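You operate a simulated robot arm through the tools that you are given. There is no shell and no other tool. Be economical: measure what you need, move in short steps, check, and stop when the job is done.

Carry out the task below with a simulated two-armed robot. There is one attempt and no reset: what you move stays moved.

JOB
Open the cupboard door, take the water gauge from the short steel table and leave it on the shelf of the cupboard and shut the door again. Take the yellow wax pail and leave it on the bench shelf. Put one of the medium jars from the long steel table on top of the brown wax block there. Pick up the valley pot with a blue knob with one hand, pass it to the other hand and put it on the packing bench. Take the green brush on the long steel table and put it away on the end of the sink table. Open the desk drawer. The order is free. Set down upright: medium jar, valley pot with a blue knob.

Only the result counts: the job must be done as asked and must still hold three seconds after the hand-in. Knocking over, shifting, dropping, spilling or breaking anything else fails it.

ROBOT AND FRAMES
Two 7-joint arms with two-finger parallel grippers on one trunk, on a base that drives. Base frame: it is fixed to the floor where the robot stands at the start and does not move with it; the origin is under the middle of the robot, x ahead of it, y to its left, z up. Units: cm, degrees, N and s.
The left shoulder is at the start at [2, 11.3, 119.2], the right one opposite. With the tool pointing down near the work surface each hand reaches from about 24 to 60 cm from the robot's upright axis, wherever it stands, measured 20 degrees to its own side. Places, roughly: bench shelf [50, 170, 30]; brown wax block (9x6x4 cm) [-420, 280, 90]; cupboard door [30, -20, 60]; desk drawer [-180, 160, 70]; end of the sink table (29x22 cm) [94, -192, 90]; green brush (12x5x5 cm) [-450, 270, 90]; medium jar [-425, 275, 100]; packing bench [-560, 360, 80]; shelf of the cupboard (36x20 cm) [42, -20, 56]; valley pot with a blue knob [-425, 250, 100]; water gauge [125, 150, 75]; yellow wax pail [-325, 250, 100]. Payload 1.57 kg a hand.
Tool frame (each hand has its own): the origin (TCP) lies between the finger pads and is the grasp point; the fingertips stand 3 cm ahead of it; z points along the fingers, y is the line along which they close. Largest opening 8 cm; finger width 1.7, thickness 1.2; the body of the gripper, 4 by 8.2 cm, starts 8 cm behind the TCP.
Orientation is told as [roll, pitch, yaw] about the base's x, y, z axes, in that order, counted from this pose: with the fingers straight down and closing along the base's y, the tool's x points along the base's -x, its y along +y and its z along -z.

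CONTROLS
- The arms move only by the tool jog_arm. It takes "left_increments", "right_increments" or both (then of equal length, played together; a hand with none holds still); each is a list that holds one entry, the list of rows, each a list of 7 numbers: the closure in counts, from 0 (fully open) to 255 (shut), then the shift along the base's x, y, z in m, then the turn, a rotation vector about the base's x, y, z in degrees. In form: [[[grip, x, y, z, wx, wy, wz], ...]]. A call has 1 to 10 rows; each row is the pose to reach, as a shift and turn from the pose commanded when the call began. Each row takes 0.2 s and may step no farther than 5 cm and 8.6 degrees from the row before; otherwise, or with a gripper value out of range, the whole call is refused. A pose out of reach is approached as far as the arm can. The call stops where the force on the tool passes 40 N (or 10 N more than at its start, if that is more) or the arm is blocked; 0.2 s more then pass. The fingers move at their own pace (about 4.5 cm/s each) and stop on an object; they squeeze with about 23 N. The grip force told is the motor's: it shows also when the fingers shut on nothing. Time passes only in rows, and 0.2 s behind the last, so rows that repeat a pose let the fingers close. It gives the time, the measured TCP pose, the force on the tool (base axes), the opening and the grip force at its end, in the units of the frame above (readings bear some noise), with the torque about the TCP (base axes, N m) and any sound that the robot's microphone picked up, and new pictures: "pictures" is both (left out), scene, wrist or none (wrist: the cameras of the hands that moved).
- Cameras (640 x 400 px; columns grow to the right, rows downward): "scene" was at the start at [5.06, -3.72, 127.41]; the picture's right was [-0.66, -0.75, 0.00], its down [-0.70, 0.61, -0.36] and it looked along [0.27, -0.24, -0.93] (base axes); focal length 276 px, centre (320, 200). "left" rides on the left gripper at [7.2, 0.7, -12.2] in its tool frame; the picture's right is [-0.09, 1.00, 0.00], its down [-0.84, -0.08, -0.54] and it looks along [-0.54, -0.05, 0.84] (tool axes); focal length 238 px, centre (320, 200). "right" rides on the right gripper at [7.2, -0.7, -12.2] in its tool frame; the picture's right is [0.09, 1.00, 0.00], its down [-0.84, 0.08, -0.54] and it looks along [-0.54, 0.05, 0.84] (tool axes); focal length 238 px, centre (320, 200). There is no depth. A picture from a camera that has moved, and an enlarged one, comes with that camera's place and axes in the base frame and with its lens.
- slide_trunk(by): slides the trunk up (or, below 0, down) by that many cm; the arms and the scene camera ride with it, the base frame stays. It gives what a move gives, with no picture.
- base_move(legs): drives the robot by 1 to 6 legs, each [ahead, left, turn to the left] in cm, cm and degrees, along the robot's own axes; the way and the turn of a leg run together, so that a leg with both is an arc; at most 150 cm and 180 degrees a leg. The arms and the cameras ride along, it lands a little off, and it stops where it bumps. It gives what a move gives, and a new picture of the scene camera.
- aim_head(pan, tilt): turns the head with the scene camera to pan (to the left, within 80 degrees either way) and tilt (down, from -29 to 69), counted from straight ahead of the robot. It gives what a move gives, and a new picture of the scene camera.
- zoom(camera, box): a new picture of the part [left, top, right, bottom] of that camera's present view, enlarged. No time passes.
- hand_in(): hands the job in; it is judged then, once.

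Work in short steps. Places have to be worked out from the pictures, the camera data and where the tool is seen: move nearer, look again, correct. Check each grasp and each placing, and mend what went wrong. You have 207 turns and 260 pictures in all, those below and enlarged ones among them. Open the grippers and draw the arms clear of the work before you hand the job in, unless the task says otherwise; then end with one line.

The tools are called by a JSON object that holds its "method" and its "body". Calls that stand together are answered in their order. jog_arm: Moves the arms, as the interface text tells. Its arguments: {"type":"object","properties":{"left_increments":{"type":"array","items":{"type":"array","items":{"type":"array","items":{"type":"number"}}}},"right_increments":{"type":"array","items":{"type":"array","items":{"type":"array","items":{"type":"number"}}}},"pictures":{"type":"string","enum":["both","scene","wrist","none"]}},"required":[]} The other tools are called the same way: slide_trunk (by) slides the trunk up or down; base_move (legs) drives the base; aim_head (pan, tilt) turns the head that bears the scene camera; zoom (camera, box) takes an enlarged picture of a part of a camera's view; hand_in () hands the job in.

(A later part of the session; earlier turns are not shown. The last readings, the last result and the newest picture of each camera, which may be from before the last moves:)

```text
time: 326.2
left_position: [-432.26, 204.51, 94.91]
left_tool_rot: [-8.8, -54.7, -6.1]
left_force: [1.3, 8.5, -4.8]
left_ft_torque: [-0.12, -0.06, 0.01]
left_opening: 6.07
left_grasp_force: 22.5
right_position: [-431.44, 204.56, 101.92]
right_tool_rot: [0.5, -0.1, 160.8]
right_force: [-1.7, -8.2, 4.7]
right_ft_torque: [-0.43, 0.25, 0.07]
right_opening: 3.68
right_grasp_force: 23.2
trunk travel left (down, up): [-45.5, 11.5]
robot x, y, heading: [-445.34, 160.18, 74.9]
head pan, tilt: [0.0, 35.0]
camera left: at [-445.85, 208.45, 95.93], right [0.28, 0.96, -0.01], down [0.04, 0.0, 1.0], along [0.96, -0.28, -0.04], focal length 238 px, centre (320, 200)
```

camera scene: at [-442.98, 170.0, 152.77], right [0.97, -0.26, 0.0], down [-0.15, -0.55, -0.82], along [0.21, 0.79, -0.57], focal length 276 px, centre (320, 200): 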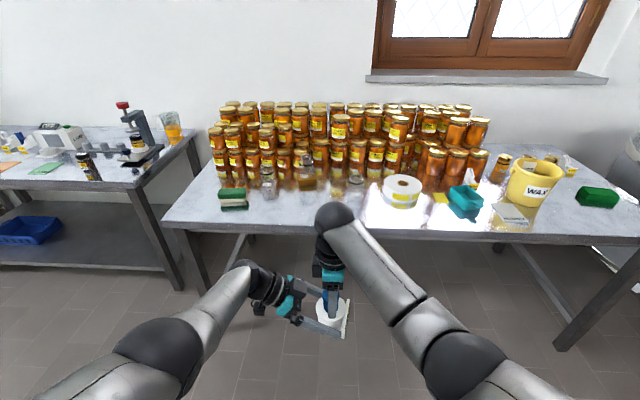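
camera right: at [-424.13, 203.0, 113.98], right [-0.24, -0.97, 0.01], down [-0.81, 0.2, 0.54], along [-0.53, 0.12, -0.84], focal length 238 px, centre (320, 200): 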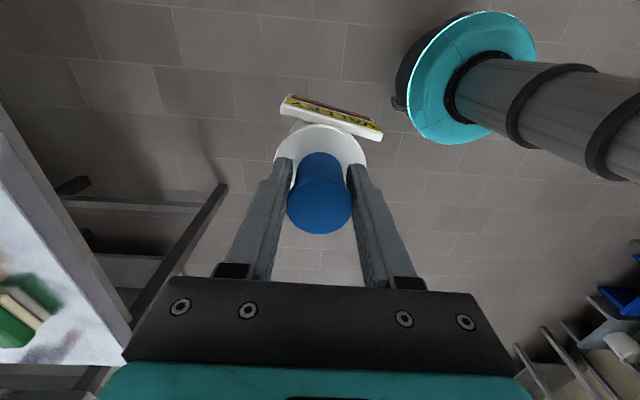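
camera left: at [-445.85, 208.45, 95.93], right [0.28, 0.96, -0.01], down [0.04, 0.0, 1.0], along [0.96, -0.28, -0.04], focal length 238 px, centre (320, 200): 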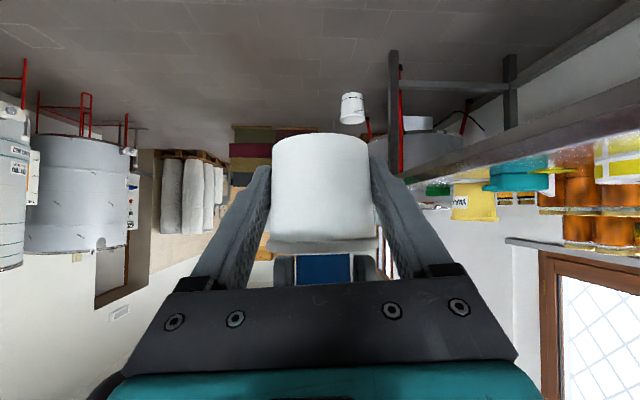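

Left hand holds the body. Open the right hand and lift it away.

{"method": "jog_arm", "body": {"right_increments": [[[0, 0, 0, 0, 0, 0, 0], [0, 0, 0, 0, 0, 0, 0], [0, 0, 0, 0.03, 0, 0, 0], [0, 0, 0, 0.06, 0, 0, 0], [0, 0.04, -0.01, 0.06, 0, 0, 0], [0, 0.08, -0.02, 0.06, 0, 0, 0], [0, 0.12, -0.03, 0.06, 0, 0, 0]]], "pictures": "scene"}}

```text
time: 327.8
left_position: [-432.13, 204.4, 95.06]
left_tool_rot: [-8.7, -54.6, -6.2]
left_force: [-0.6, -0.8, -0.8]
left_ft_torque: [0.02, 0.04, -0.02]
left_opening: 6.08
left_grasp_force: 22.7
right_position: [-419.17, 201.49, 107.85]
right_tool_rot: [0.5, -0.2, 160.9]
right_force: [-0.2, -0.8, -0.7]
right_ft_torque: [-0.01, 0.01, 0.02]
right_opening: 8.0
right_grasp_force: 0.1
trunk travel left (down, up): [-45.5, 11.5]
robot x, y, heading: [-445.43, 160.41, 74.7]
head pan, tilt: [0.0, 35.0]
camera scene: at [-443.04, 169.92, 152.77], right [0.97, -0.26, 0.0], down [-0.15, -0.55, -0.82], along [0.21, 0.79, -0.57], focal length 276 px, centre (320, 200)
```

scene: 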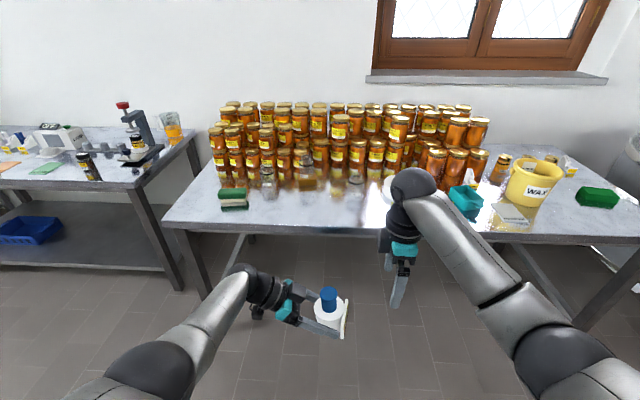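

Handed over: the pot is in the left hand. Drive left toward the packing bench and look.

{"method": "base_move", "body": {"legs": [[0, 120, 0], [30, 0, 0]]}}

{"method": "zoom", "body": {"camera": "scene", "box": [120, 60, 520, 300]}}

```text
time: 335.6
left_position: [-544.21, 263.94, 94.93]
left_tool_rot: [-8.7, -54.7, -4.3]
left_force: [-0.6, 0.3, -2.1]
left_ft_torque: [0.01, 0.03, -0.02]
left_opening: 6.02
left_grasp_force: 22.4
right_position: [-531.15, 261.41, 107.85]
right_tool_rot: [0.5, -0.1, 162.5]
right_force: [-0.1, 0.3, -0.8]
right_ft_torque: [-0.02, 0.0, -0.02]
right_opening: 8.01
right_grasp_force: 0.0
trunk travel left (down, up): [-45.5, 11.5]
robot x, y, heading: [-556.0, 219.63, 76.6]
head pan, tilt: [0.0, 35.0]
camera scene: at [-554.08, 229.08, 152.77], right [0.97, -0.23, 0.0], down [-0.13, -0.56, -0.82], along [0.19, 0.8, -0.57], focal length 276 px, centre (320, 200)
```

scene: 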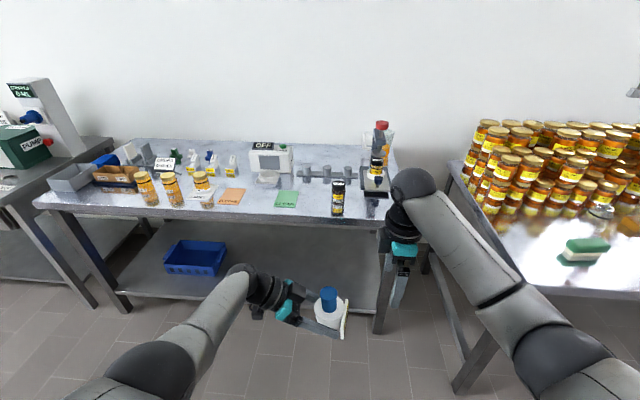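

```text
1.60 times, centred on (320, 180) of scene
camera zoom: at [-554.08, 229.08, 152.77], right [0.97, -0.23, 0.0], down [-0.13, -0.56, -0.82], along [0.19, 0.8, -0.57], focal length 441 px, centre (320, 232)
```

zoom: 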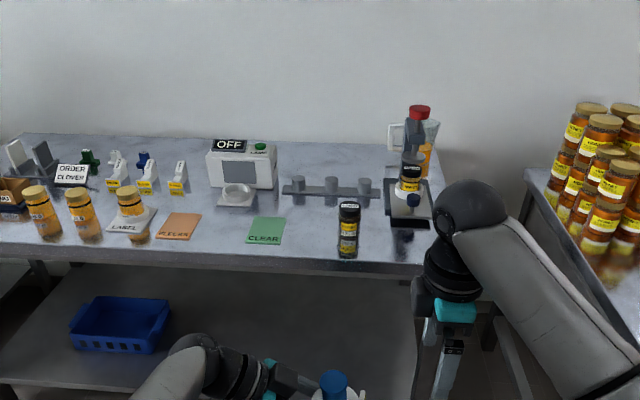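

This is the packing bench. A free spot lies at ≈(-533.5,329) between the green mat and a jar. Pull the right hand back, then drive most of the way.

{"method": "jog_arm", "body": {"right_increments": [[[0, 0.005, -0.03, 0, 0, 0, 0], [0, 0.01, -0.06, 0, 0, 0, 0], [0, 0.015, -0.1, 0, 0, 0, 0], [0, 0.02, -0.13, 0, 0, 0, 0]]], "pictures": "none"}}

{"method": "base_move", "body": {"legs": [[45, 5.4, 0]]}}

{"method": "zoom", "body": {"camera": "scene", "box": [160, 160, 480, 400]}}

```text
time: 336.6
left_position: [-544.29, 263.71, 95.01]
left_tool_rot: [-8.8, -54.7, -4.4]
left_force: [-0.2, -0.2, -2.9]
left_ft_torque: [-0.03, 0.01, -0.03]
left_opening: 6.05
left_grasp_force: 23.6
right_position: [-529.36, 248.1, 108.05]
right_tool_rot: [0.5, 0.0, 162.5]
right_force: [0.5, 0.1, -0.4]
right_ft_torque: [-0.02, -0.01, 0.0]
right_opening: 7.99
right_grasp_force: 0.1
trunk travel left (down, up): [-45.5, 11.5]
robot x, y, heading: [-556.23, 219.11, 76.8]
head pan, tilt: [0.0, 35.0]
```

```text
time: 339.3
left_position: [-538.73, 308.35, 95.05]
left_tool_rot: [-8.9, -54.7, -4.7]
left_force: [0.2, 0.8, -2.3]
left_ft_torque: [0.01, 0.04, 0.0]
left_opening: 6.06
left_grasp_force: 23.0
right_position: [-523.88, 292.56, 107.74]
right_tool_rot: [0.6, 0.0, 162.1]
right_force: [0.0, -0.2, -0.5]
right_ft_torque: [0.01, 0.01, -0.01]
right_opening: 8.01
right_grasp_force: 0.1
trunk travel left (down, up): [-45.5, 11.5]
robot x, y, heading: [-550.71, 264.26, 76.7]
head pan, tilt: [0.0, 35.0]
camera scene: at [-548.81, 273.56, 152.77], right [0.97, -0.24, 0.0], down [-0.14, -0.56, -0.82], along [0.19, 0.8, -0.57], focal length 276 px, centre (320, 200)
```

scene: 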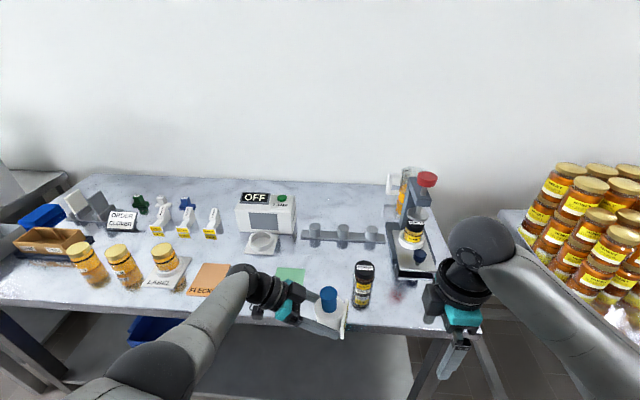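

```text
1.67 times, centred on (320, 280) of scene
camera zoom: at [-548.81, 273.56, 152.77], right [0.97, -0.24, 0.0], down [-0.14, -0.56, -0.82], along [0.19, 0.8, -0.57], focal length 460 px, centre (320, 67)
```

zoom: 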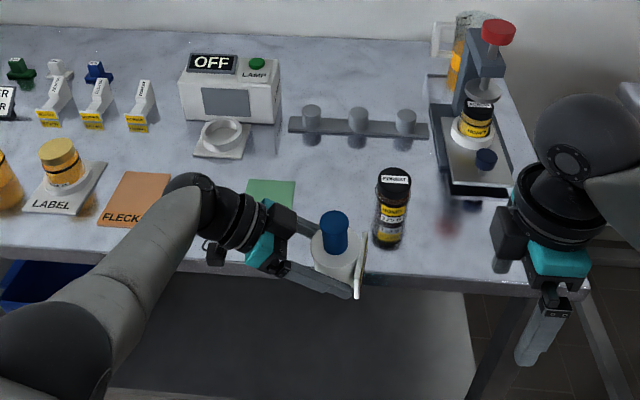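

Clear path. Drive 22.5 cm ahead.

{"method": "base_move", "body": {"legs": [[22.5, 0, 0]]}}

{"method": "zoom", "body": {"camera": "scene", "box": [200, 200, 440, 380]}}

```text
time: 341.0
left_position: [-533.28, 329.99, 94.95]
left_tool_rot: [-8.8, -54.7, -4.8]
left_force: [0.0, 0.6, -3.1]
left_ft_torque: [0.0, -0.01, 0.01]
left_opening: 6.05
left_grasp_force: 22.9
right_position: [-518.48, 314.17, 107.87]
right_tool_rot: [0.5, -0.1, 161.9]
right_force: [0.3, 1.0, 0.5]
right_ft_torque: [-0.01, -0.02, 0.0]
right_opening: 8.0
right_grasp_force: 0.1
trunk travel left (down, up): [-45.5, 11.5]
robot x, y, heading: [-545.77, 285.53, 76.1]
head pan, tilt: [0.0, 35.0]
camera scene: at [-543.46, 295.24, 152.77], right [0.97, -0.24, 0.0], down [-0.14, -0.56, -0.82], along [0.2, 0.79, -0.57], focal length 276 px, centre (320, 200)
```

scene: 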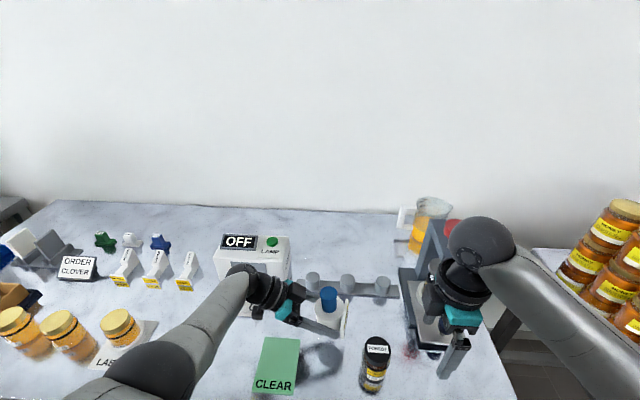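

```text
2.22 times, centred on (320, 290) of scene
camera zoom: at [-543.46, 295.24, 152.77], right [0.97, -0.24, 0.0], down [-0.14, -0.56, -0.82], along [0.2, 0.79, -0.57], focal length 613 px, centre (320, 0)
```

zoom: 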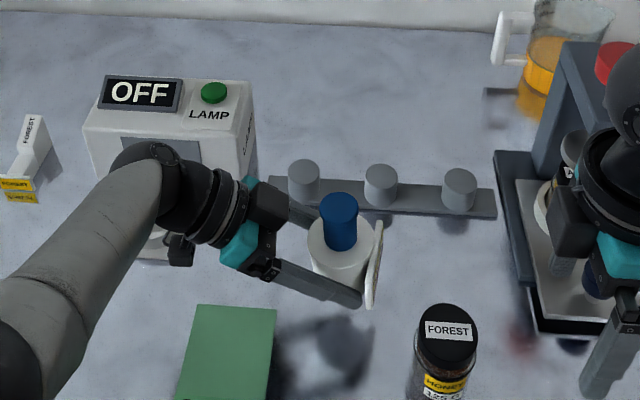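

All clear. Lower 6.5 cm, then feel for the surface.

{"method": "jog_arm", "body": {"left_increments": [[[255, 0, 0, -0.03, 0, 0, 0], [255, 0, 0, -0.05, 0, 0, 0], [255, 0, 0, -0.062, 0, 0, 0], [255, 0, 0, -0.068, 0, 0, 0], [255, 0, 0, -0.073, 0, 0, 0]]], "pictures": "scene"}}

```text
time: 342.2
left_position: [-533.24, 327.66, 91.16]
left_tool_rot: [-8.8, -54.7, -4.9]
left_force: [-0.4, 0.0, -3.1]
left_ft_torque: [-0.02, 0.04, 0.01]
left_opening: 6.05
left_grasp_force: 22.6
left hand out of reach, approached as far as the arm can: row 1, 2, 3, 4, 5
right_position: [-518.46, 314.13, 107.94]
right_tool_rot: [0.5, 0.1, 162.0]
right_force: [-0.1, -0.7, -0.1]
right_ft_torque: [0.03, 0.02, 0.01]
right_opening: 7.99
right_grasp_force: 0.0
trunk travel left (down, up): [-45.5, 11.5]
robot x, y, heading: [-545.34, 285.58, 75.8]
head pan, tilt: [0.0, 35.0]
camera scene: at [-543.48, 295.14, 152.77], right [0.97, -0.24, 0.0], down [-0.14, -0.56, -0.82], along [0.2, 0.8, -0.57], focal length 276 px, centre (320, 200)
```

scene: 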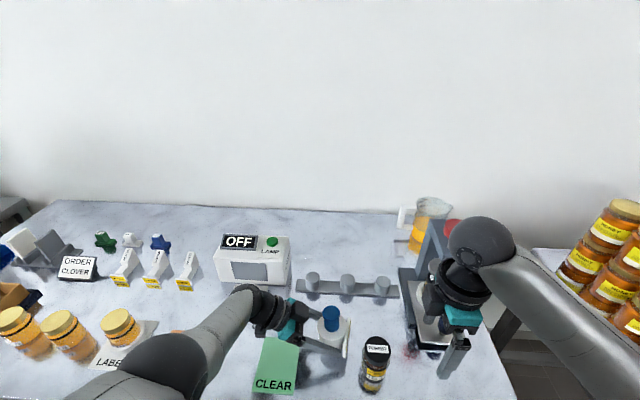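

Arm limit reached; lower the rest with the trunk.

{"method": "slide_trunk", "body": {"by": -3}}

```text
time: 343.0
left_position: [-533.4, 327.7, 88.17]
left_tool_rot: [-8.7, -54.8, -4.8]
left_force: [0.2, 0.1, -2.3]
left_ft_torque: [0.03, 0.02, -0.01]
left_opening: 6.05
left_grasp_force: 23.0
right_position: [-518.47, 314.15, 104.86]
right_tool_rot: [0.5, 0.0, 162.0]
right_force: [0.3, 0.6, -0.2]
right_ft_torque: [0.0, -0.01, 0.0]
right_opening: 7.97
right_grasp_force: 0.0
trunk travel left (down, up): [-42.5, 14.5]
robot x, y, heading: [-545.43, 285.85, 76.2]
head pan, tilt: [0.0, 35.0]
```

{"method": "slide_trunk", "body": {"by": -1}}

{"method": "zoom", "body": {"camera": "scene", "box": [230, 270, 430, 395]}}

```text
time: 343.5
left_position: [-533.16, 327.83, 87.53]
left_tool_rot: [-8.0, -55.2, -5.6]
left_force: [-2.2, -1.4, 21.9]
left_ft_torque: [0.59, -0.33, -0.24]
left_opening: 6.03
left_grasp_force: 23.3
right_position: [-518.55, 314.05, 104.05]
right_tool_rot: [0.4, -0.1, 162.1]
right_force: [0.2, 0.0, -0.5]
right_ft_torque: [0.02, 0.02, -0.01]
right_opening: 7.99
right_grasp_force: 0.1
trunk travel left (down, up): [-41.5, 15.5]
robot x, y, heading: [-545.95, 285.85, 76.1]
head pan, tilt: [0.0, 35.0]
```

```text
3.20 times, centred on (330, 332) of scene
camera zoom: at [-543.57, 294.94, 148.81], right [0.97, -0.24, 0.0], down [-0.14, -0.56, -0.82], along [0.2, 0.8, -0.57], focal length 882 px, centre (288, -224)
```

zoom: 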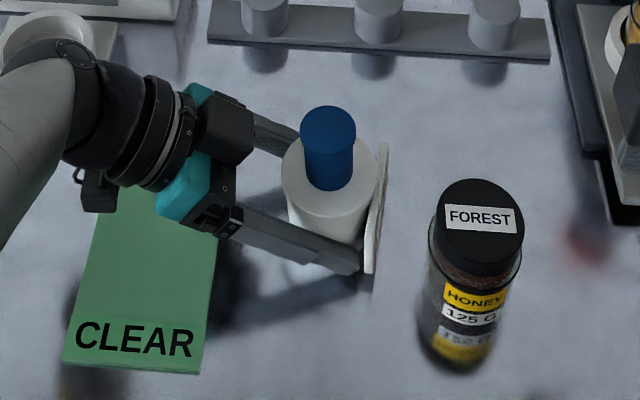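

Contact (22 N) and the pot stands upright. Open and withdraw up-left.

{"method": "jog_arm", "body": {"left_increments": [[[150, 0, 0, 0.002, 0, 0, 0], [0, 0, 0, 0.004, 0, 0, 0], [0, 0, 0, 0.006, 0, 0, 0], [0, -0.03, 0.007, 0.024, 0, 0, 0], [0, -0.06, 0.015, 0.048, 0, 0, 0], [0, -0.09, 0.02, 0.075, 0, 0, 0], [0, -0.115, 0.01, 0.1, 0, 0, 0]]], "pictures": "scene"}}

```text
time: 345.1
left_position: [-544.86, 328.53, 97.27]
left_tool_rot: [-8.9, -54.7, -4.8]
left_force: [-0.5, -0.1, -0.6]
left_ft_torque: [0.0, 0.0, 0.0]
left_opening: 8.0
left_grasp_force: 0.1
right_position: [-518.6, 314.04, 103.84]
right_tool_rot: [0.4, 0.0, 161.9]
right_force: [0.0, -0.8, -0.3]
right_ft_torque: [0.01, -0.03, 0.0]
right_opening: 8.01
right_grasp_force: 0.0
trunk travel left (down, up): [-41.5, 15.5]
robot x, y, heading: [-545.53, 285.95, 76.3]
head pan, tilt: [0.0, 35.0]
camera scene: at [-543.54, 295.08, 148.78], right [0.97, -0.24, 0.0], down [-0.14, -0.56, -0.82], along [0.2, 0.8, -0.57], focal length 276 px, centre (320, 200)
```

scene: 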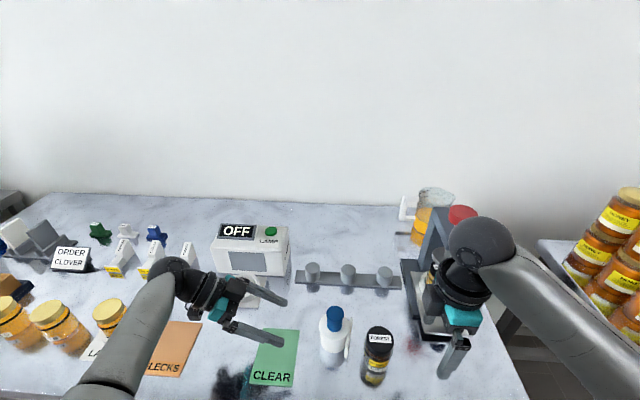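

The pot stands upright on the packing bench. Back out and drive to the green brush (top ≈(-453.7,272.2,89.4), long axis across) for the right hand.

{"method": "base_move", "body": {"legs": [[-50, 0, 0], [0, -77, -1.3], [8, 0, 0]]}}

{"method": "jog_arm", "body": {"left_increments": [[[0, 0, 0, 0, 2.1, 7.7, 0], [0, 0, 0, 0, 4.3, 15.3, 0], [0, 0, 0, 0, 6.2, 22.8, 0], [0, 0, 0, 0, 8.3, 30.3, 0], [0, 0, 0, 0.01, 10.3, 37.9, 0], [0, 0, 0, 0.02, 12.4, 45.5, 0], [0, 0, 0, 0.02, 14.2, 52, 0]]], "right_increments": [[[0, 0, 0.02, 0, 0, 0, 1], [0, -0.01, 0.04, 0, 0, 0, 2], [0, -0.02, 0.06, 0, 0, 0, 3], [0, -0.02, 0.08, 0, 0, 0, 4], [0, -0.02, 0.1, 0, 0, 0, 5], [0, -0.02, 0.1, 0, 0, 0, 6], [0, -0.02, 0.1, 0, 0, 0, 7]]], "pictures": "wrist"}}

```text
time: 352.5
left_position: [-480.84, 268.22, 97.28]
left_tool_rot: [-9.0, -54.7, -5.9]
left_force: [-0.3, 0.3, -0.3]
left_ft_torque: [0.02, -0.03, -0.04]
left_opening: 8.01
left_grasp_force: 0.1
right_position: [-454.68, 253.25, 103.79]
right_tool_rot: [0.4, 0.0, 161.0]
right_force: [-0.2, -0.4, -0.6]
right_ft_torque: [-0.04, 0.03, -0.03]
right_opening: 8.01
right_grasp_force: 0.1
trunk travel left (down, up): [-41.5, 15.5]
robot x, y, heading: [-482.56, 224.9, 75.2]
head pan, tilt: [0.0, 35.0]
camera scene: at [-479.97, 234.79, 148.77], right [0.97, -0.26, 0.0], down [-0.15, -0.56, -0.82], along [0.21, 0.79, -0.57], focal length 276 px, centre (320, 200)
```

scene: 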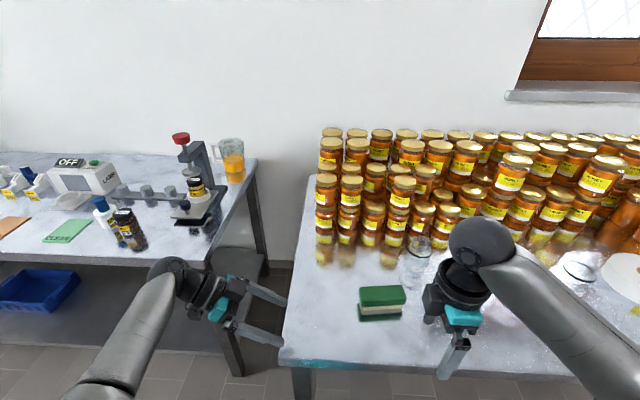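

```text
time: 354.1
left_position: [-480.92, 268.21, 99.3]
left_tool_rot: [-1.2, -1.0, -9.9]
left_force: [-0.4, 0.8, -0.4]
left_ft_torque: [-0.03, -0.01, 0.03]
left_opening: 7.99
left_grasp_force: 0.1
right_position: [-456.74, 263.35, 103.91]
right_tool_rot: [0.6, 0.0, 167.9]
right_force: [0.0, 0.1, -0.5]
right_ft_torque: [0.02, 0.0, 0.01]
right_opening: 7.99
right_grasp_force: 0.1
trunk travel left (down, up): [-41.5, 15.5]
robot x, y, heading: [-482.37, 224.97, 75.0]
head pan, tilt: [0.0, 35.0]
camera right: at [-449.41, 262.48, 116.07], right [-0.12, -0.99, 0.01], down [-0.83, 0.1, 0.54], along [-0.54, 0.06, -0.84], focal length 238 px, centre (320, 200)
camera left: at [-488.0, 270.3, 111.31], right [0.26, 0.96, -0.02], down [0.8, -0.21, 0.56], along [0.53, -0.16, -0.83], focal length 238 px, centre (320, 200)
```

right: 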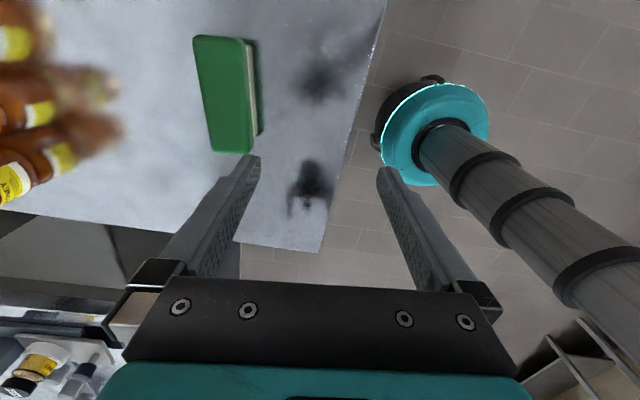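
left: 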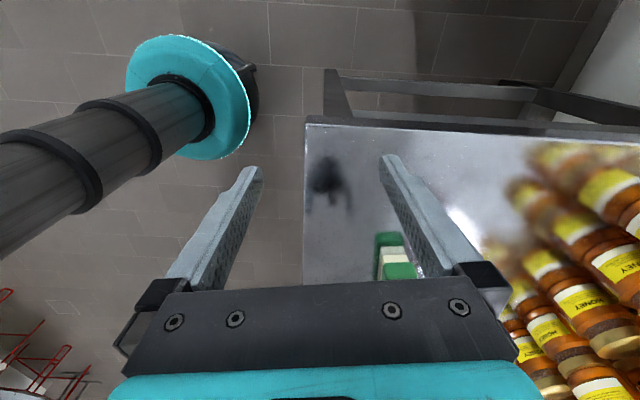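

Brush centre ≈(-453,272.5), axis ≈-9.5°. Lower the trunk 8 cm for reach, then move over the brush, down, and close.

{"method": "slide_trunk", "body": {"by": -8}}

{"method": "jog_arm", "body": {"right_increments": [[[0, 0.013, 0.03, 0, 0, 0, 1], [0, 0.026, 0.06, 0, 0, 0, 2], [0, 0.038, 0.091, 0, 0, 0, 2.5], [0, 0.038, 0.091, -0.04, 0, 0, 2.5], [0, 0.038, 0.091, -0.075, 0, 0, 2.5], [255, 0.038, 0.091, -0.075, 0, 0, 2.5], [255, 0.038, 0.091, -0.075, 0, 0, 2.5], [255, 0.038, 0.091, -0.075, 0, 0, 2.5]]], "pictures": "wrist"}}

```text
time: 355.2
left_position: [-480.86, 267.98, 91.36]
left_tool_rot: [-1.3, -1.0, -9.8]
left_force: [0.0, 0.1, 0.4]
left_ft_torque: [0.03, -0.01, 0.01]
left_opening: 7.99
left_grasp_force: 0.0
right_position: [-456.72, 263.04, 95.91]
right_tool_rot: [0.4, 0.0, 167.9]
right_force: [-0.2, -0.2, -0.1]
right_ft_torque: [0.01, 0.0, 0.01]
right_opening: 8.0
right_grasp_force: 0.1
trunk travel left (down, up): [-33.5, 23.5]
robot x, y, heading: [-482.55, 225.09, 74.9]
head pan, tilt: [0.0, 35.0]
```

```text
time: 357.1
left_position: [-480.94, 268.09, 91.27]
left_tool_rot: [-1.3, -1.1, -9.9]
left_force: [-1.0, 0.2, -0.2]
left_ft_torque: [0.0, 0.02, 0.0]
left_opening: 8.01
left_grasp_force: 0.0
right_position: [-452.94, 272.55, 88.37]
right_tool_rot: [0.5, 0.0, 170.4]
right_force: [-0.1, 0.2, 0.1]
right_ft_torque: [-0.02, 0.0, -0.03]
right_opening: 4.56
right_grasp_force: 21.3
trunk travel left (down, up): [-33.5, 23.5]
robot x, y, heading: [-482.51, 225.47, 75.0]
head pan, tilt: [0.0, 35.0]
camera right: at [-445.58, 272.09, 100.59], right [-0.07, -1.0, 0.01], down [-0.84, 0.07, 0.54], along [-0.54, 0.03, -0.84], focal length 238 px, centre (320, 200)
```

right: 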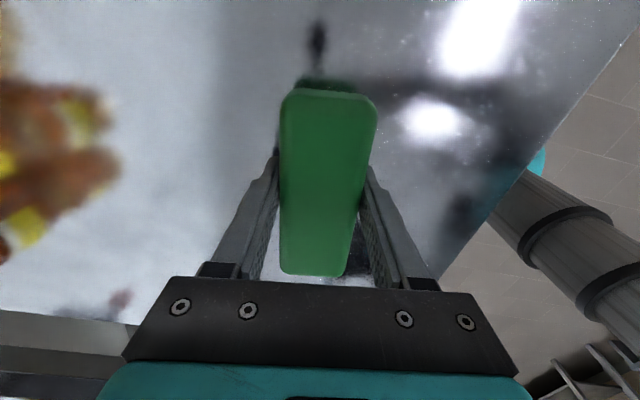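

Brush gripped (4.6 cm). Raise the trunk, draw the right hand back, then drive to the pail (rim centre ≈(-333,243), z≈99).

{"method": "slide_trunk", "body": {"by": 13}}

{"method": "jog_arm", "body": {"right_increments": [[[255, -0.01, -0.04, 0, 0, 0, 0], [255, -0.02, -0.08, 0, 0, 0, 0], [255, -0.031, -0.12, 0, 0, 0, 0]]], "pictures": "none"}}

{"method": "base_move", "body": {"legs": [[-45, 0, 0], [0, -149, 0], [30, 0, 0]]}}

```text
time: 358.6
left_position: [-480.8, 268.12, 104.36]
left_tool_rot: [-1.3, -1.0, -10.0]
left_force: [0.0, -0.1, 0.6]
left_ft_torque: [0.0, 0.0, 0.03]
left_opening: 8.02
left_grasp_force: 0.1
right_position: [-452.95, 272.46, 101.41]
right_tool_rot: [0.4, 0.1, 170.4]
right_force: [-0.4, -0.1, -1.0]
right_ft_torque: [-0.01, -0.02, -0.02]
right_opening: 4.6
right_grasp_force: 22.8
trunk travel left (down, up): [-46.5, 10.5]
robot x, y, heading: [-482.26, 224.97, 75.1]
head pan, tilt: [0.0, 35.0]
```

```text
time: 359.4
left_position: [-480.84, 268.05, 104.31]
left_tool_rot: [-1.2, -1.1, -10.0]
left_force: [0.0, 0.0, 1.1]
left_ft_torque: [0.01, -0.01, 0.0]
left_opening: 7.98
left_grasp_force: 0.1
right_position: [-456.18, 260.18, 101.57]
right_tool_rot: [0.4, 0.1, 170.3]
right_force: [-0.1, -0.8, -2.1]
right_ft_torque: [-0.02, -0.03, -0.02]
right_opening: 4.55
right_grasp_force: 23.2
trunk travel left (down, up): [-46.5, 10.5]
robot x, y, heading: [-482.42, 225.04, 75.0]
head pan, tilt: [0.0, 35.0]
```

```text
time: 370.8
left_position: [-340.15, 214.61, 104.26]
left_tool_rot: [-1.2, -1.1, -10.4]
left_force: [-0.9, 0.2, -0.1]
left_ft_torque: [-0.03, 0.04, -0.01]
left_opening: 8.01
left_grasp_force: 0.0
right_position: [-315.52, 206.58, 101.65]
right_tool_rot: [0.5, 0.0, 170.0]
right_force: [0.5, 0.5, -0.7]
right_ft_torque: [0.03, 0.01, -0.01]
right_opening: 4.54
right_grasp_force: 22.7
trunk travel left (down, up): [-46.5, 10.5]
robot x, y, heading: [-342.06, 171.44, 74.6]
head pan, tilt: [0.0, 35.0]
camera scene: at [-339.59, 181.19, 153.77], right [0.96, -0.27, 0.0], down [-0.15, -0.55, -0.82], along [0.22, 0.79, -0.57], focal length 276 px, centre (320, 200)
```

scene: 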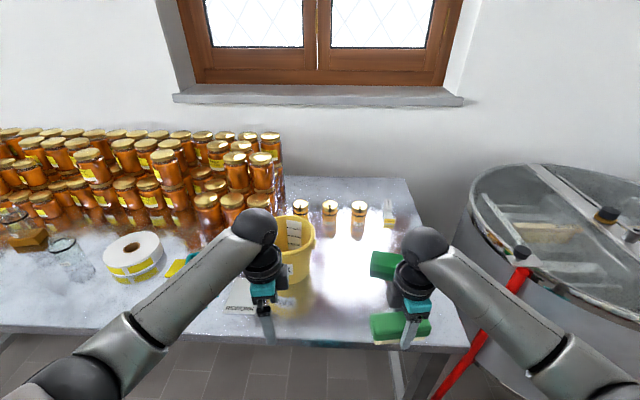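

Pail rim centre ≈(-332.5,243.3), radius 8.4. Drive 15 cm, extend the left hand to above the near wall.

{"method": "base_move", "body": {"legs": [[15, 0, 0]]}}

{"method": "jog_arm", "body": {"left_increments": [[[60, 0.006, 0.03, 0, 0, 0, -2], [60, 0.013, 0.06, 0, 0, 0, -4], [60, 0.013, 0.06, 0, 0, 0, -5]]], "pictures": "wrist"}}

```text
time: 372.2
left_position: [-336.17, 228.81, 104.37]
left_tool_rot: [-1.2, -1.1, -10.5]
left_force: [-0.3, 0.0, -0.3]
left_ft_torque: [0.01, 0.0, -0.01]
left_opening: 8.02
left_grasp_force: 0.1
right_position: [-311.47, 220.83, 101.6]
right_tool_rot: [0.5, 0.0, 170.0]
right_force: [-0.4, 0.6, -0.6]
right_ft_torque: [0.0, -0.01, 0.0]
right_opening: 4.57
right_grasp_force: 23.0
trunk travel left (down, up): [-46.5, 10.5]
robot x, y, heading: [-338.42, 185.77, 74.8]
head pan, tilt: [0.0, 35.0]
camera scene: at [-335.64, 195.45, 153.76], right [0.96, -0.27, 0.0], down [-0.15, -0.55, -0.82], along [0.22, 0.79, -0.57], focal length 276 px, centre (320, 200)
```

scene: 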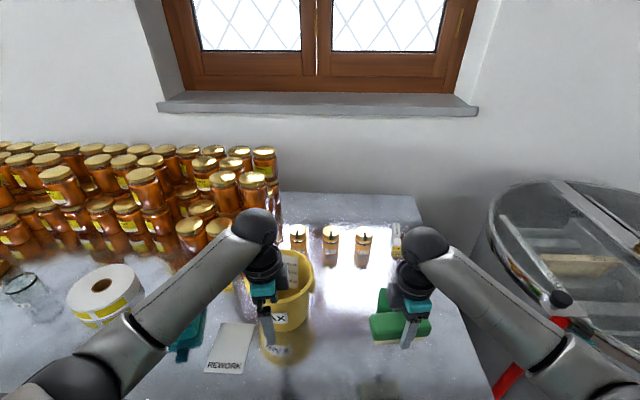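

```text
time: 373.0
left_position: [-334.9, 234.83, 104.3]
left_tool_rot: [-1.2, -1.1, -15.5]
left_force: [-0.6, 0.1, -0.9]
left_ft_torque: [0.01, 0.01, -0.03]
left_opening: 6.11
left_grasp_force: 0.1
right_position: [-311.64, 220.73, 101.61]
right_tool_rot: [0.6, 0.0, 170.0]
right_force: [0.1, -0.4, -1.7]
right_ft_torque: [0.03, -0.02, -0.03]
right_opening: 4.54
right_grasp_force: 23.4
trunk travel left (down, up): [-46.5, 10.5]
robot x, y, heading: [-337.97, 186.01, 74.5]
head pan, tilt: [0.0, 35.0]
camera left: at [-341.92, 237.65, 116.28], right [0.36, 0.93, -0.02], down [0.78, -0.28, 0.56], along [0.52, -0.21, -0.83], focal length 238 px, centre (320, 200)
```

left: 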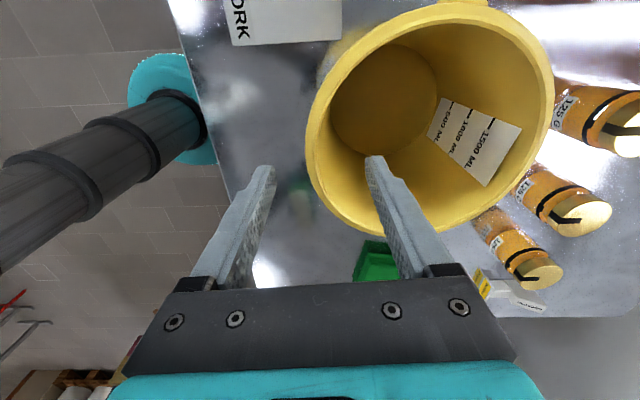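

The near wall is right between the fingers. Lower 9.5 cm and close.

{"method": "jog_arm", "body": {"left_increments": [[[60, 0, 0, -0.04, 0, 0, 0], [60, 0, 0, -0.08, 0, 0, 0], [60, 0, 0, -0.095, 0, 0, 0], [255, 0, 0, -0.095, 0, 0, 0], [255, 0, 0, -0.095, 0, 0, 0], [255, 0, 0, -0.095, 0, 0, 0], [255, 0, 0, -0.095, 0, 0, 0]]], "pictures": "wrist"}}

```text
time: 374.6
left_position: [-334.89, 234.99, 95.04]
left_tool_rot: [-0.7, -1.2, -15.4]
left_force: [-2.0, 2.8, 10.8]
left_ft_torque: [1.81, -0.18, 0.44]
left_opening: 1.42
left_grasp_force: 23.4
right_position: [-311.51, 220.71, 101.7]
right_tool_rot: [0.4, 0.0, 169.9]
right_force: [-0.2, 1.1, -1.1]
right_ft_torque: [0.0, -0.03, 0.01]
right_opening: 4.58
right_grasp_force: 22.7
trunk travel left (down, up): [-46.5, 10.5]
robot x, y, heading: [-338.22, 186.1, 74.5]
head pan, tilt: [0.0, 35.0]
camera left: at [-341.75, 237.77, 107.08], right [0.35, 0.94, -0.01], down [0.78, -0.29, 0.56], along [0.52, -0.21, -0.83], focal length 238 px, centre (320, 200)
```

left: 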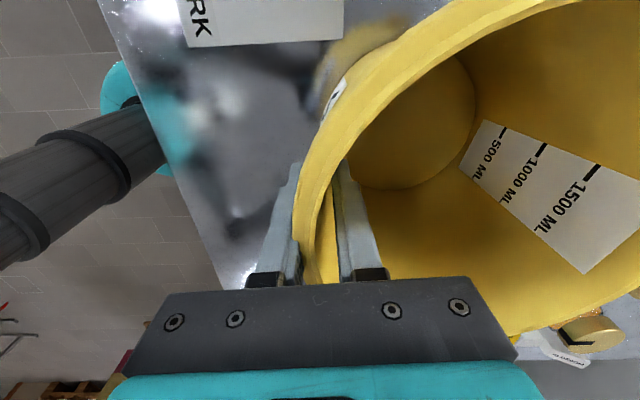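

Wall gripped. Lift with the trunk 6 cm and read the load.

{"method": "slide_trunk", "body": {"by": 6}}

{"method": "zoom", "body": {"camera": "scene", "box": [160, 180, 480, 400]}}

```text
time: 375.6
left_position: [-334.92, 234.67, 100.85]
left_tool_rot: [-1.3, -1.2, -15.5]
left_force: [0.5, -0.2, -1.8]
left_ft_torque: [-0.09, 0.02, 0.0]
left_opening: 0.76
left_grasp_force: 23.1
right_position: [-311.61, 220.79, 107.58]
right_tool_rot: [0.5, -0.1, 169.8]
right_force: [-0.1, -0.3, -0.3]
right_ft_torque: [0.03, 0.0, -0.01]
right_opening: 4.54
right_grasp_force: 23.4
trunk travel left (down, up): [-52.5, 4.5]
robot x, y, heading: [-338.27, 185.86, 74.4]
head pan, tilt: [0.0, 35.0]
```

```text
1.82 times, centred on (320, 290) of scene
camera zoom: at [-335.67, 195.35, 159.77], right [0.96, -0.27, 0.0], down [-0.15, -0.55, -0.82], along [0.22, 0.79, -0.57], focal length 501 px, centre (320, 36)
```

zoom: 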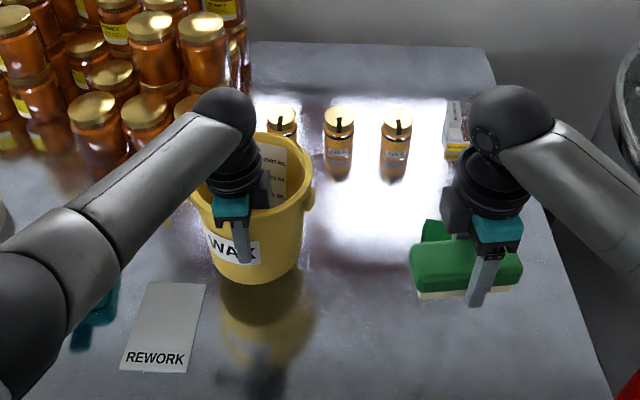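

Pail hangs level (≈2 N). Now drive back toward the front room: first out of the table bay and turn into the corridor.

{"method": "base_move", "body": {"legs": [[-60, 0, 0], [-97, -98, 0], [0, 0, -90]]}}

```text
time: 389.2
left_position: [-236.36, 7.76, 100.83]
left_tool_rot: [-1.2, -1.1, -103.2]
left_force: [0.6, -0.1, -0.8]
left_ft_torque: [0.04, 0.11, -0.03]
left_opening: 0.82
left_grasp_force: 22.5
right_position: [-249.55, -15.96, 107.54]
right_tool_rot: [0.4, -0.1, 82.0]
right_force: [-0.1, -0.7, -1.4]
right_ft_torque: [0.0, -0.01, -0.01]
right_opening: 4.56
right_grasp_force: 23.2
trunk travel left (down, up): [-52.5, 4.5]
robot x, y, heading: [-285.35, 9.27, -13.4]
head pan, tilt: [0.0, 35.0]
camera scene: at [-275.91, 7.02, 159.77], right [-0.23, -0.97, 0.0], down [-0.56, 0.13, -0.82], along [0.8, -0.19, -0.57], focal length 276 px, centre (320, 200)
```

scene: 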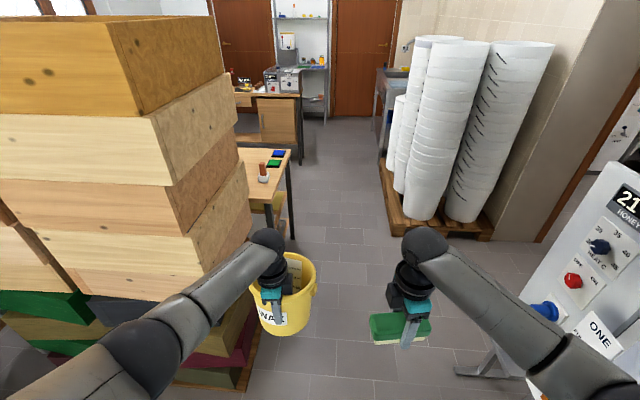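

Corridor ahead is clear. Drive forward through it.

{"method": "base_move", "body": {"legs": [[0, -4, -2], [150, 0, 0], [88, 0, 0], [0, 0, 75]]}}

```text
time: 404.8
left_position: [-37.11, -15.48, 100.91]
left_tool_rot: [-1.3, -1.1, -30.9]
left_force: [0.8, -0.2, -0.6]
left_ft_torque: [-0.12, 0.06, 0.0]
left_opening: 0.78
left_grasp_force: 22.6
right_position: [-18.48, -34.94, 107.57]
right_tool_rot: [0.4, -0.1, 154.4]
right_force: [0.7, -0.4, -0.7]
right_ft_torque: [0.03, -0.04, -0.04]
right_opening: 4.57
right_grasp_force: 23.4
trunk travel left (down, up): [-52.5, 4.5]
robot x, y, heading: [-53.05, -61.39, 59.1]
head pan, tilt: [0.0, 35.0]
camera scene: at [-48.48, -53.2, 159.77], right [0.86, -0.51, 0.0], down [-0.29, -0.49, -0.82], along [0.42, 0.7, -0.57], focal length 276 px, centre (320, 200)
```

scene: 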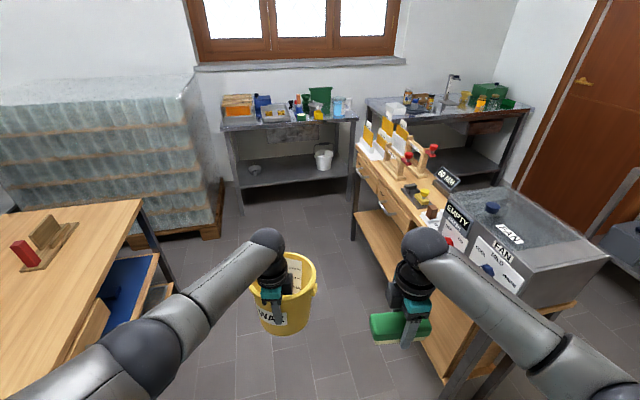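

I'll place the pail first. Pre-shape the arms: left hand lower/closer, right hand higher, then drive to in front of the window bench.

{"method": "jog_arm", "body": {"left_increments": [[[255, -0.01, -0.016, -0.04, 0, 0, 0], [255, -0.02, -0.032, -0.08, 0, 0, 0], [255, -0.029, -0.048, -0.12, 0, 0, 0]]], "right_increments": [[[255, -0.01, -0.017, 0.03, 0, 0, 0], [255, -0.02, -0.034, 0.06, 0, 0, 0], [255, -0.03, -0.05, 0.09, 0, 0, 0]]], "pictures": "none"}}

{"method": "base_move", "body": {"legs": [[148, 0, 0], [0, 0, 17.4]]}}

```text
time: 405.6
left_position: [-39.73, -20.22, 88.81]
left_tool_rot: [-1.1, -1.2, -31.0]
left_force: [-0.8, 0.1, -1.8]
left_ft_torque: [-0.09, 0.07, 0.01]
left_opening: 0.79
left_grasp_force: 22.5
right_position: [-21.3, -40.31, 116.73]
right_tool_rot: [0.5, 0.0, 154.4]
right_force: [-0.2, -0.2, -0.3]
right_ft_torque: [0.03, 0.03, 0.01]
right_opening: 4.56
right_grasp_force: 22.8
trunk travel left (down, up): [-52.5, 4.5]
robot x, y, heading: [-53.46, -61.53, 59.3]
head pan, tilt: [0.0, 35.0]
```

```text
time: 414.0
left_position: [27.5, 108.77, 88.86]
left_tool_rot: [-1.2, -1.1, -15.2]
left_force: [0.1, -0.3, -1.3]
left_ft_torque: [-0.1, 0.06, -0.02]
left_opening: 0.78
left_grasp_force: 22.9
right_position: [50.7, 94.66, 116.83]
right_tool_rot: [0.5, 0.0, 170.0]
right_force: [-0.8, -0.4, -1.0]
right_ft_torque: [0.01, 0.0, 0.0]
right_opening: 4.57
right_grasp_force: 23.1
trunk travel left (down, up): [-52.5, 4.5]
robot x, y, heading: [25.84, 65.71, 74.3]
head pan, tilt: [0.0, 35.0]
camera scene: at [28.09, 74.84, 159.77], right [0.96, -0.26, 0.0], down [-0.15, -0.55, -0.82], along [0.22, 0.79, -0.57], focal length 276 px, centre (320, 200)
```

scene: 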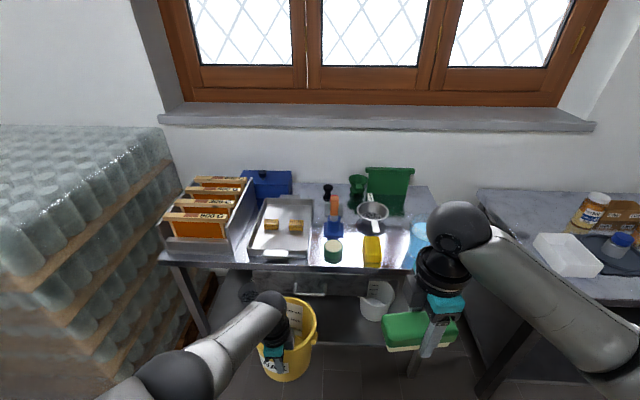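

The shelf's middle is under a drawer, so I'll use the left part: pail centre at ≈(10.7,160.5), between left leg and funnel. Shift left 32 cm, lower the trunk, then look.

{"method": "base_move", "body": {"legs": [[1.8, 31.7, -0.9]]}}

{"method": "slide_trunk", "body": {"by": -42.5}}

{"method": "aim_head", "body": {"pan": 0, "tilt": 28}}

```text
time: 416.1
left_position: [-1.45, 118.86, 88.8]
left_tool_rot: [-1.3, -1.2, -16.0]
left_force: [-0.3, 0.4, -1.8]
left_ft_torque: [-0.1, 0.04, -0.04]
left_opening: 0.8
left_grasp_force: 23.9
right_position: [21.82, 104.35, 116.66]
right_tool_rot: [0.4, 0.1, 169.4]
right_force: [0.1, 0.2, -0.8]
right_ft_torque: [0.01, 0.0, 0.01]
right_opening: 4.56
right_grasp_force: 22.8
trunk travel left (down, up): [-52.5, 4.5]
robot x, y, heading: [-3.87, 75.74, 74.0]
head pan, tilt: [0.0, 35.0]
camera scene: at [-1.24, 84.92, 159.77], right [0.96, -0.28, 0.0], down [-0.16, -0.55, -0.82], along [0.23, 0.79, -0.57], focal length 276 px, centre (320, 200)
```

scene: 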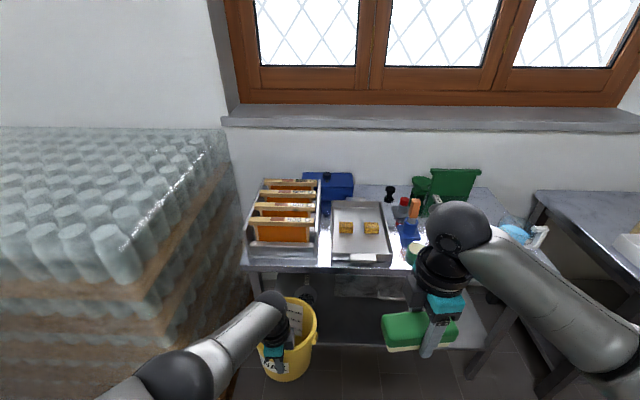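

```text
refused: -42.5 is not a number from -40 to 40
```

```text
time: 416.8
left_position: [-1.39, 118.85, 88.8]
left_tool_rot: [-1.3, -1.0, -16.0]
left_force: [0.2, -0.4, -1.5]
left_ft_torque: [-0.12, 0.05, -0.02]
left_opening: 0.8
left_grasp_force: 23.5
right_position: [21.78, 104.41, 116.65]
right_tool_rot: [0.4, 0.1, 169.3]
right_force: [0.2, 0.1, -0.8]
right_ft_torque: [-0.02, 0.0, 0.0]
right_opening: 4.58
right_grasp_force: 22.3
trunk travel left (down, up): [-52.5, 4.5]
robot x, y, heading: [-3.82, 75.52, 73.8]
head pan, tilt: [0.0, 28.0]
camera scene: at [-1.07, 85.19, 160.87], right [0.96, -0.28, 0.0], down [-0.13, -0.45, -0.88], along [0.24, 0.85, -0.47], focal length 276 px, centre (320, 200)
```

scene: 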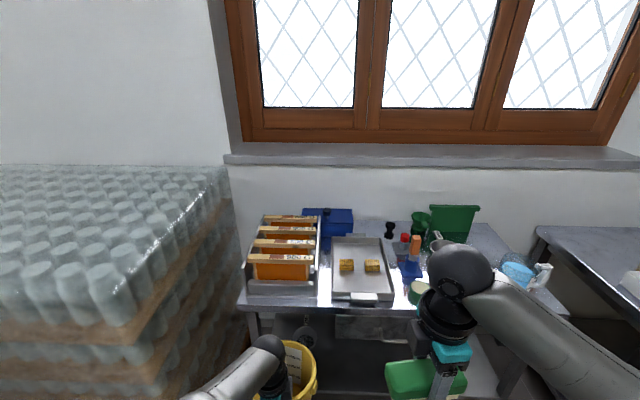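

Trunk limit per call is 40; lower 40 cm, then look at the shelf.

{"method": "slide_trunk", "body": {"by": -40}}

{"method": "base_move", "body": {"legs": [[12, 0, 0]]}}

```text
time: 420.6
left_position: [-1.38, 118.88, 48.81]
left_tool_rot: [-1.3, -1.2, -15.9]
left_force: [0.3, 0.6, -2.1]
left_ft_torque: [-0.09, 0.01, -0.01]
left_opening: 0.79
left_grasp_force: 22.9
right_position: [21.64, 104.37, 76.67]
right_tool_rot: [0.5, 0.0, 169.4]
right_force: [0.5, -0.3, -0.5]
right_ft_torque: [-0.01, -0.03, -0.01]
right_opening: 4.53
right_grasp_force: 22.8
trunk travel left (down, up): [-12.5, 44.5]
robot x, y, heading: [-3.52, 75.53, 73.7]
head pan, tilt: [0.0, 28.0]
```

```text
time: 421.9
left_position: [1.95, 130.19, 48.92]
left_tool_rot: [-1.4, -1.2, -16.1]
left_force: [-0.3, -0.7, -1.6]
left_ft_torque: [-0.13, 0.03, 0.02]
left_opening: 0.79
left_grasp_force: 22.8
right_position: [24.9, 115.8, 76.71]
right_tool_rot: [0.5, 0.0, 169.3]
right_force: [0.1, -0.1, -1.2]
right_ft_torque: [0.02, 0.01, 0.02]
right_opening: 4.59
right_grasp_force: 22.6
trunk travel left (down, up): [-12.5, 44.5]
robot x, y, heading: [-0.53, 87.53, 73.6]
head pan, tilt: [0.0, 28.0]
camera scene: at [2.21, 96.63, 120.87], right [0.96, -0.28, 0.0], down [-0.13, -0.45, -0.88], along [0.24, 0.85, -0.47], focal length 276 px, centre (320, 200)
```

scene: 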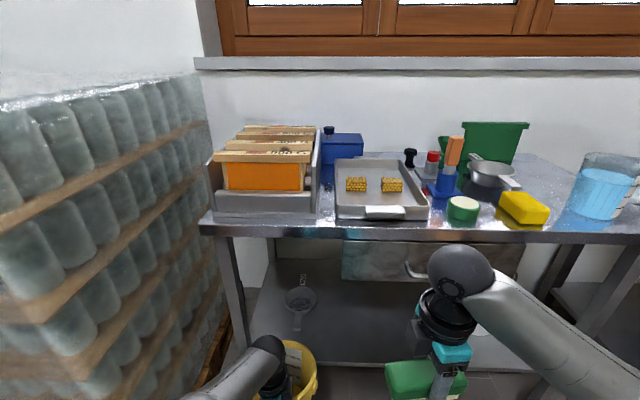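

The strainer's handle occupies the left; I'll set the pail just left of the drawer, centre ≈(19,156). Draw the right hand back a bit, then move right 9 and ahead 21.

{"method": "jog_arm", "body": {"right_increments": [[[255, -0.008, -0.03, 0.01, 0, 0, 0], [255, -0.016, -0.055, 0.02, 0, 0, 0]]], "pictures": "none"}}

{"method": "base_move", "body": {"legs": [[0, -9.1, 0], [20.5, 0, 0]]}}

{"method": "zoom", "body": {"camera": "left", "box": [0, 0, 640, 400]}}

```text
time: 422.5
left_position: [1.87, 130.38, 48.81]
left_tool_rot: [-1.3, -1.1, -16.0]
left_force: [0.2, 0.1, -1.6]
left_ft_torque: [-0.12, 0.03, 0.0]
left_opening: 0.8
left_grasp_force: 23.1
right_position: [23.43, 110.22, 78.66]
right_tool_rot: [0.5, 0.1, 169.3]
right_force: [-0.4, 0.8, -2.0]
right_ft_torque: [0.02, 0.02, 0.0]
right_opening: 4.59
right_grasp_force: 23.1
trunk travel left (down, up): [-12.5, 44.5]
robot x, y, heading: [-0.06, 86.67, 73.9]
head pan, tilt: [0.0, 28.0]
```

```text
time: 424.8
left_position: [16.24, 146.97, 48.78]
left_tool_rot: [-1.3, -1.2, -16.0]
left_force: [0.4, 0.1, -1.8]
left_ft_torque: [-0.08, 0.05, 0.01]
left_opening: 0.8
left_grasp_force: 22.9
right_position: [37.75, 127.16, 78.6]
right_tool_rot: [0.5, 0.0, 169.4]
right_force: [-1.0, -0.1, -1.2]
right_ft_torque: [0.02, 0.01, -0.02]
right_opening: 4.57
right_grasp_force: 23.4
trunk travel left (down, up): [-12.5, 44.5]
robot x, y, heading: [13.75, 103.64, 74.0]
head pan, tilt: [0.0, 28.0]
camera scene: at [16.53, 113.33, 120.87], right [0.96, -0.28, 0.0], down [-0.13, -0.45, -0.88], along [0.24, 0.85, -0.47], focal length 276 px, centre (320, 200)
```

scene: 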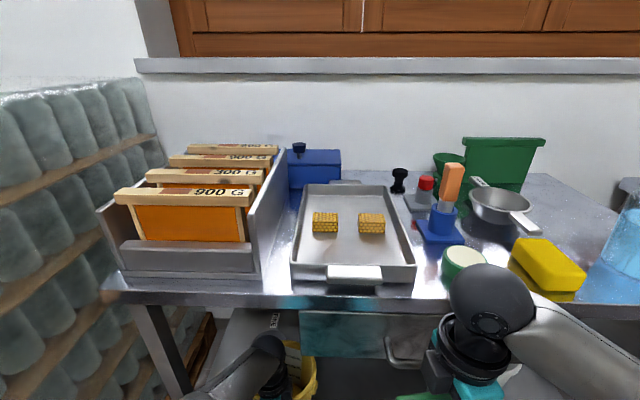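

```text
1.00 times, centred on (320, 200) of left (not enlarged: the box is as wide or as high as the picture)
camera zoom: at [9.33, 149.95, 60.78], right [0.36, 0.93, -0.02], down [0.78, -0.29, 0.56], along [0.52, -0.22, -0.83], focal length 238 px, centre (320, 200)
```

zoom: 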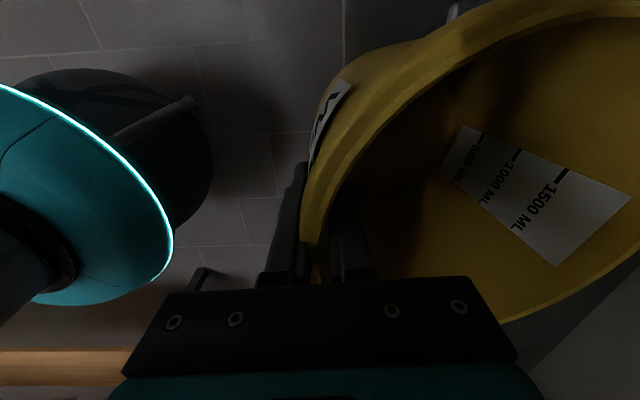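

Position looks right. Lower with the trunk, first 4 cm.

{"method": "slide_trunk", "body": {"by": -4}}

{"method": "slide_trunk", "body": {"by": -1.5}}

```text
time: 425.6
left_position: [16.21, 146.98, 44.77]
left_tool_rot: [-1.3, -1.1, -16.0]
left_force: [-0.3, 0.3, -1.9]
left_ft_torque: [-0.12, -0.03, 0.0]
left_opening: 0.78
left_grasp_force: 23.1
right_position: [37.71, 127.12, 74.65]
right_tool_rot: [0.5, 0.0, 169.5]
right_force: [0.0, -0.9, -1.5]
right_ft_torque: [0.01, -0.01, -0.01]
right_opening: 4.56
right_grasp_force: 22.7
trunk travel left (down, up): [-8.5, 48.5]
robot x, y, heading: [13.77, 103.67, 74.1]
head pan, tilt: [0.0, 28.0]
```

```text
time: 426.2
left_position: [16.17, 146.99, 43.31]
left_tool_rot: [-1.3, -1.2, -15.9]
left_force: [0.4, 0.7, -1.7]
left_ft_torque: [-0.07, 0.03, 0.0]
left_opening: 0.8
left_grasp_force: 23.6
right_position: [37.62, 127.14, 73.1]
right_tool_rot: [0.5, 0.0, 169.4]
right_force: [-0.4, -0.1, -0.9]
right_ft_torque: [0.0, 0.01, -0.03]
right_opening: 4.55
right_grasp_force: 23.1
trunk travel left (down, up): [-7.0, 50.0]
robot x, y, heading: [14.06, 103.5, 74.1]
head pan, tilt: [0.0, 28.0]
```

No contact yet; continue.

{"method": "slide_trunk", "body": {"by": -1.5}}

{"method": "slide_trunk", "body": {"by": -1}}

```text
time: 426.9
left_position: [16.43, 147.3, 42.01]
left_tool_rot: [-0.8, -1.4, -16.1]
left_force: [0.4, 3.7, 10.6]
left_ft_torque: [1.86, -0.66, -0.06]
left_opening: 0.87
left_grasp_force: 23.1
right_position: [37.65, 127.07, 71.56]
right_tool_rot: [0.5, 0.0, 169.5]
right_force: [-0.4, 0.9, -1.3]
right_ft_torque: [-0.02, -0.01, 0.02]
right_opening: 4.53
right_grasp_force: 23.5
trunk travel left (down, up): [-5.5, 51.5]
robot x, y, heading: [14.18, 103.8, 73.8]
head pan, tilt: [0.0, 28.0]
```

```text
time: 427.4
left_position: [16.41, 147.15, 40.98]
left_tool_rot: [-1.0, -1.2, -16.0]
left_force: [0.9, 2.3, 14.0]
left_ft_torque: [2.16, -0.59, -0.02]
left_opening: 1.04
left_grasp_force: 23.2
right_position: [37.71, 127.07, 70.7]
right_tool_rot: [0.4, 0.0, 169.3]
right_force: [0.4, -0.4, -1.3]
right_ft_torque: [0.0, 0.01, 0.01]
right_opening: 4.56
right_grasp_force: 22.8
trunk travel left (down, up): [-4.5, 52.5]
robot x, y, heading: [13.76, 103.29, 74.4]
head pan, tilt: [0.0, 28.0]
```

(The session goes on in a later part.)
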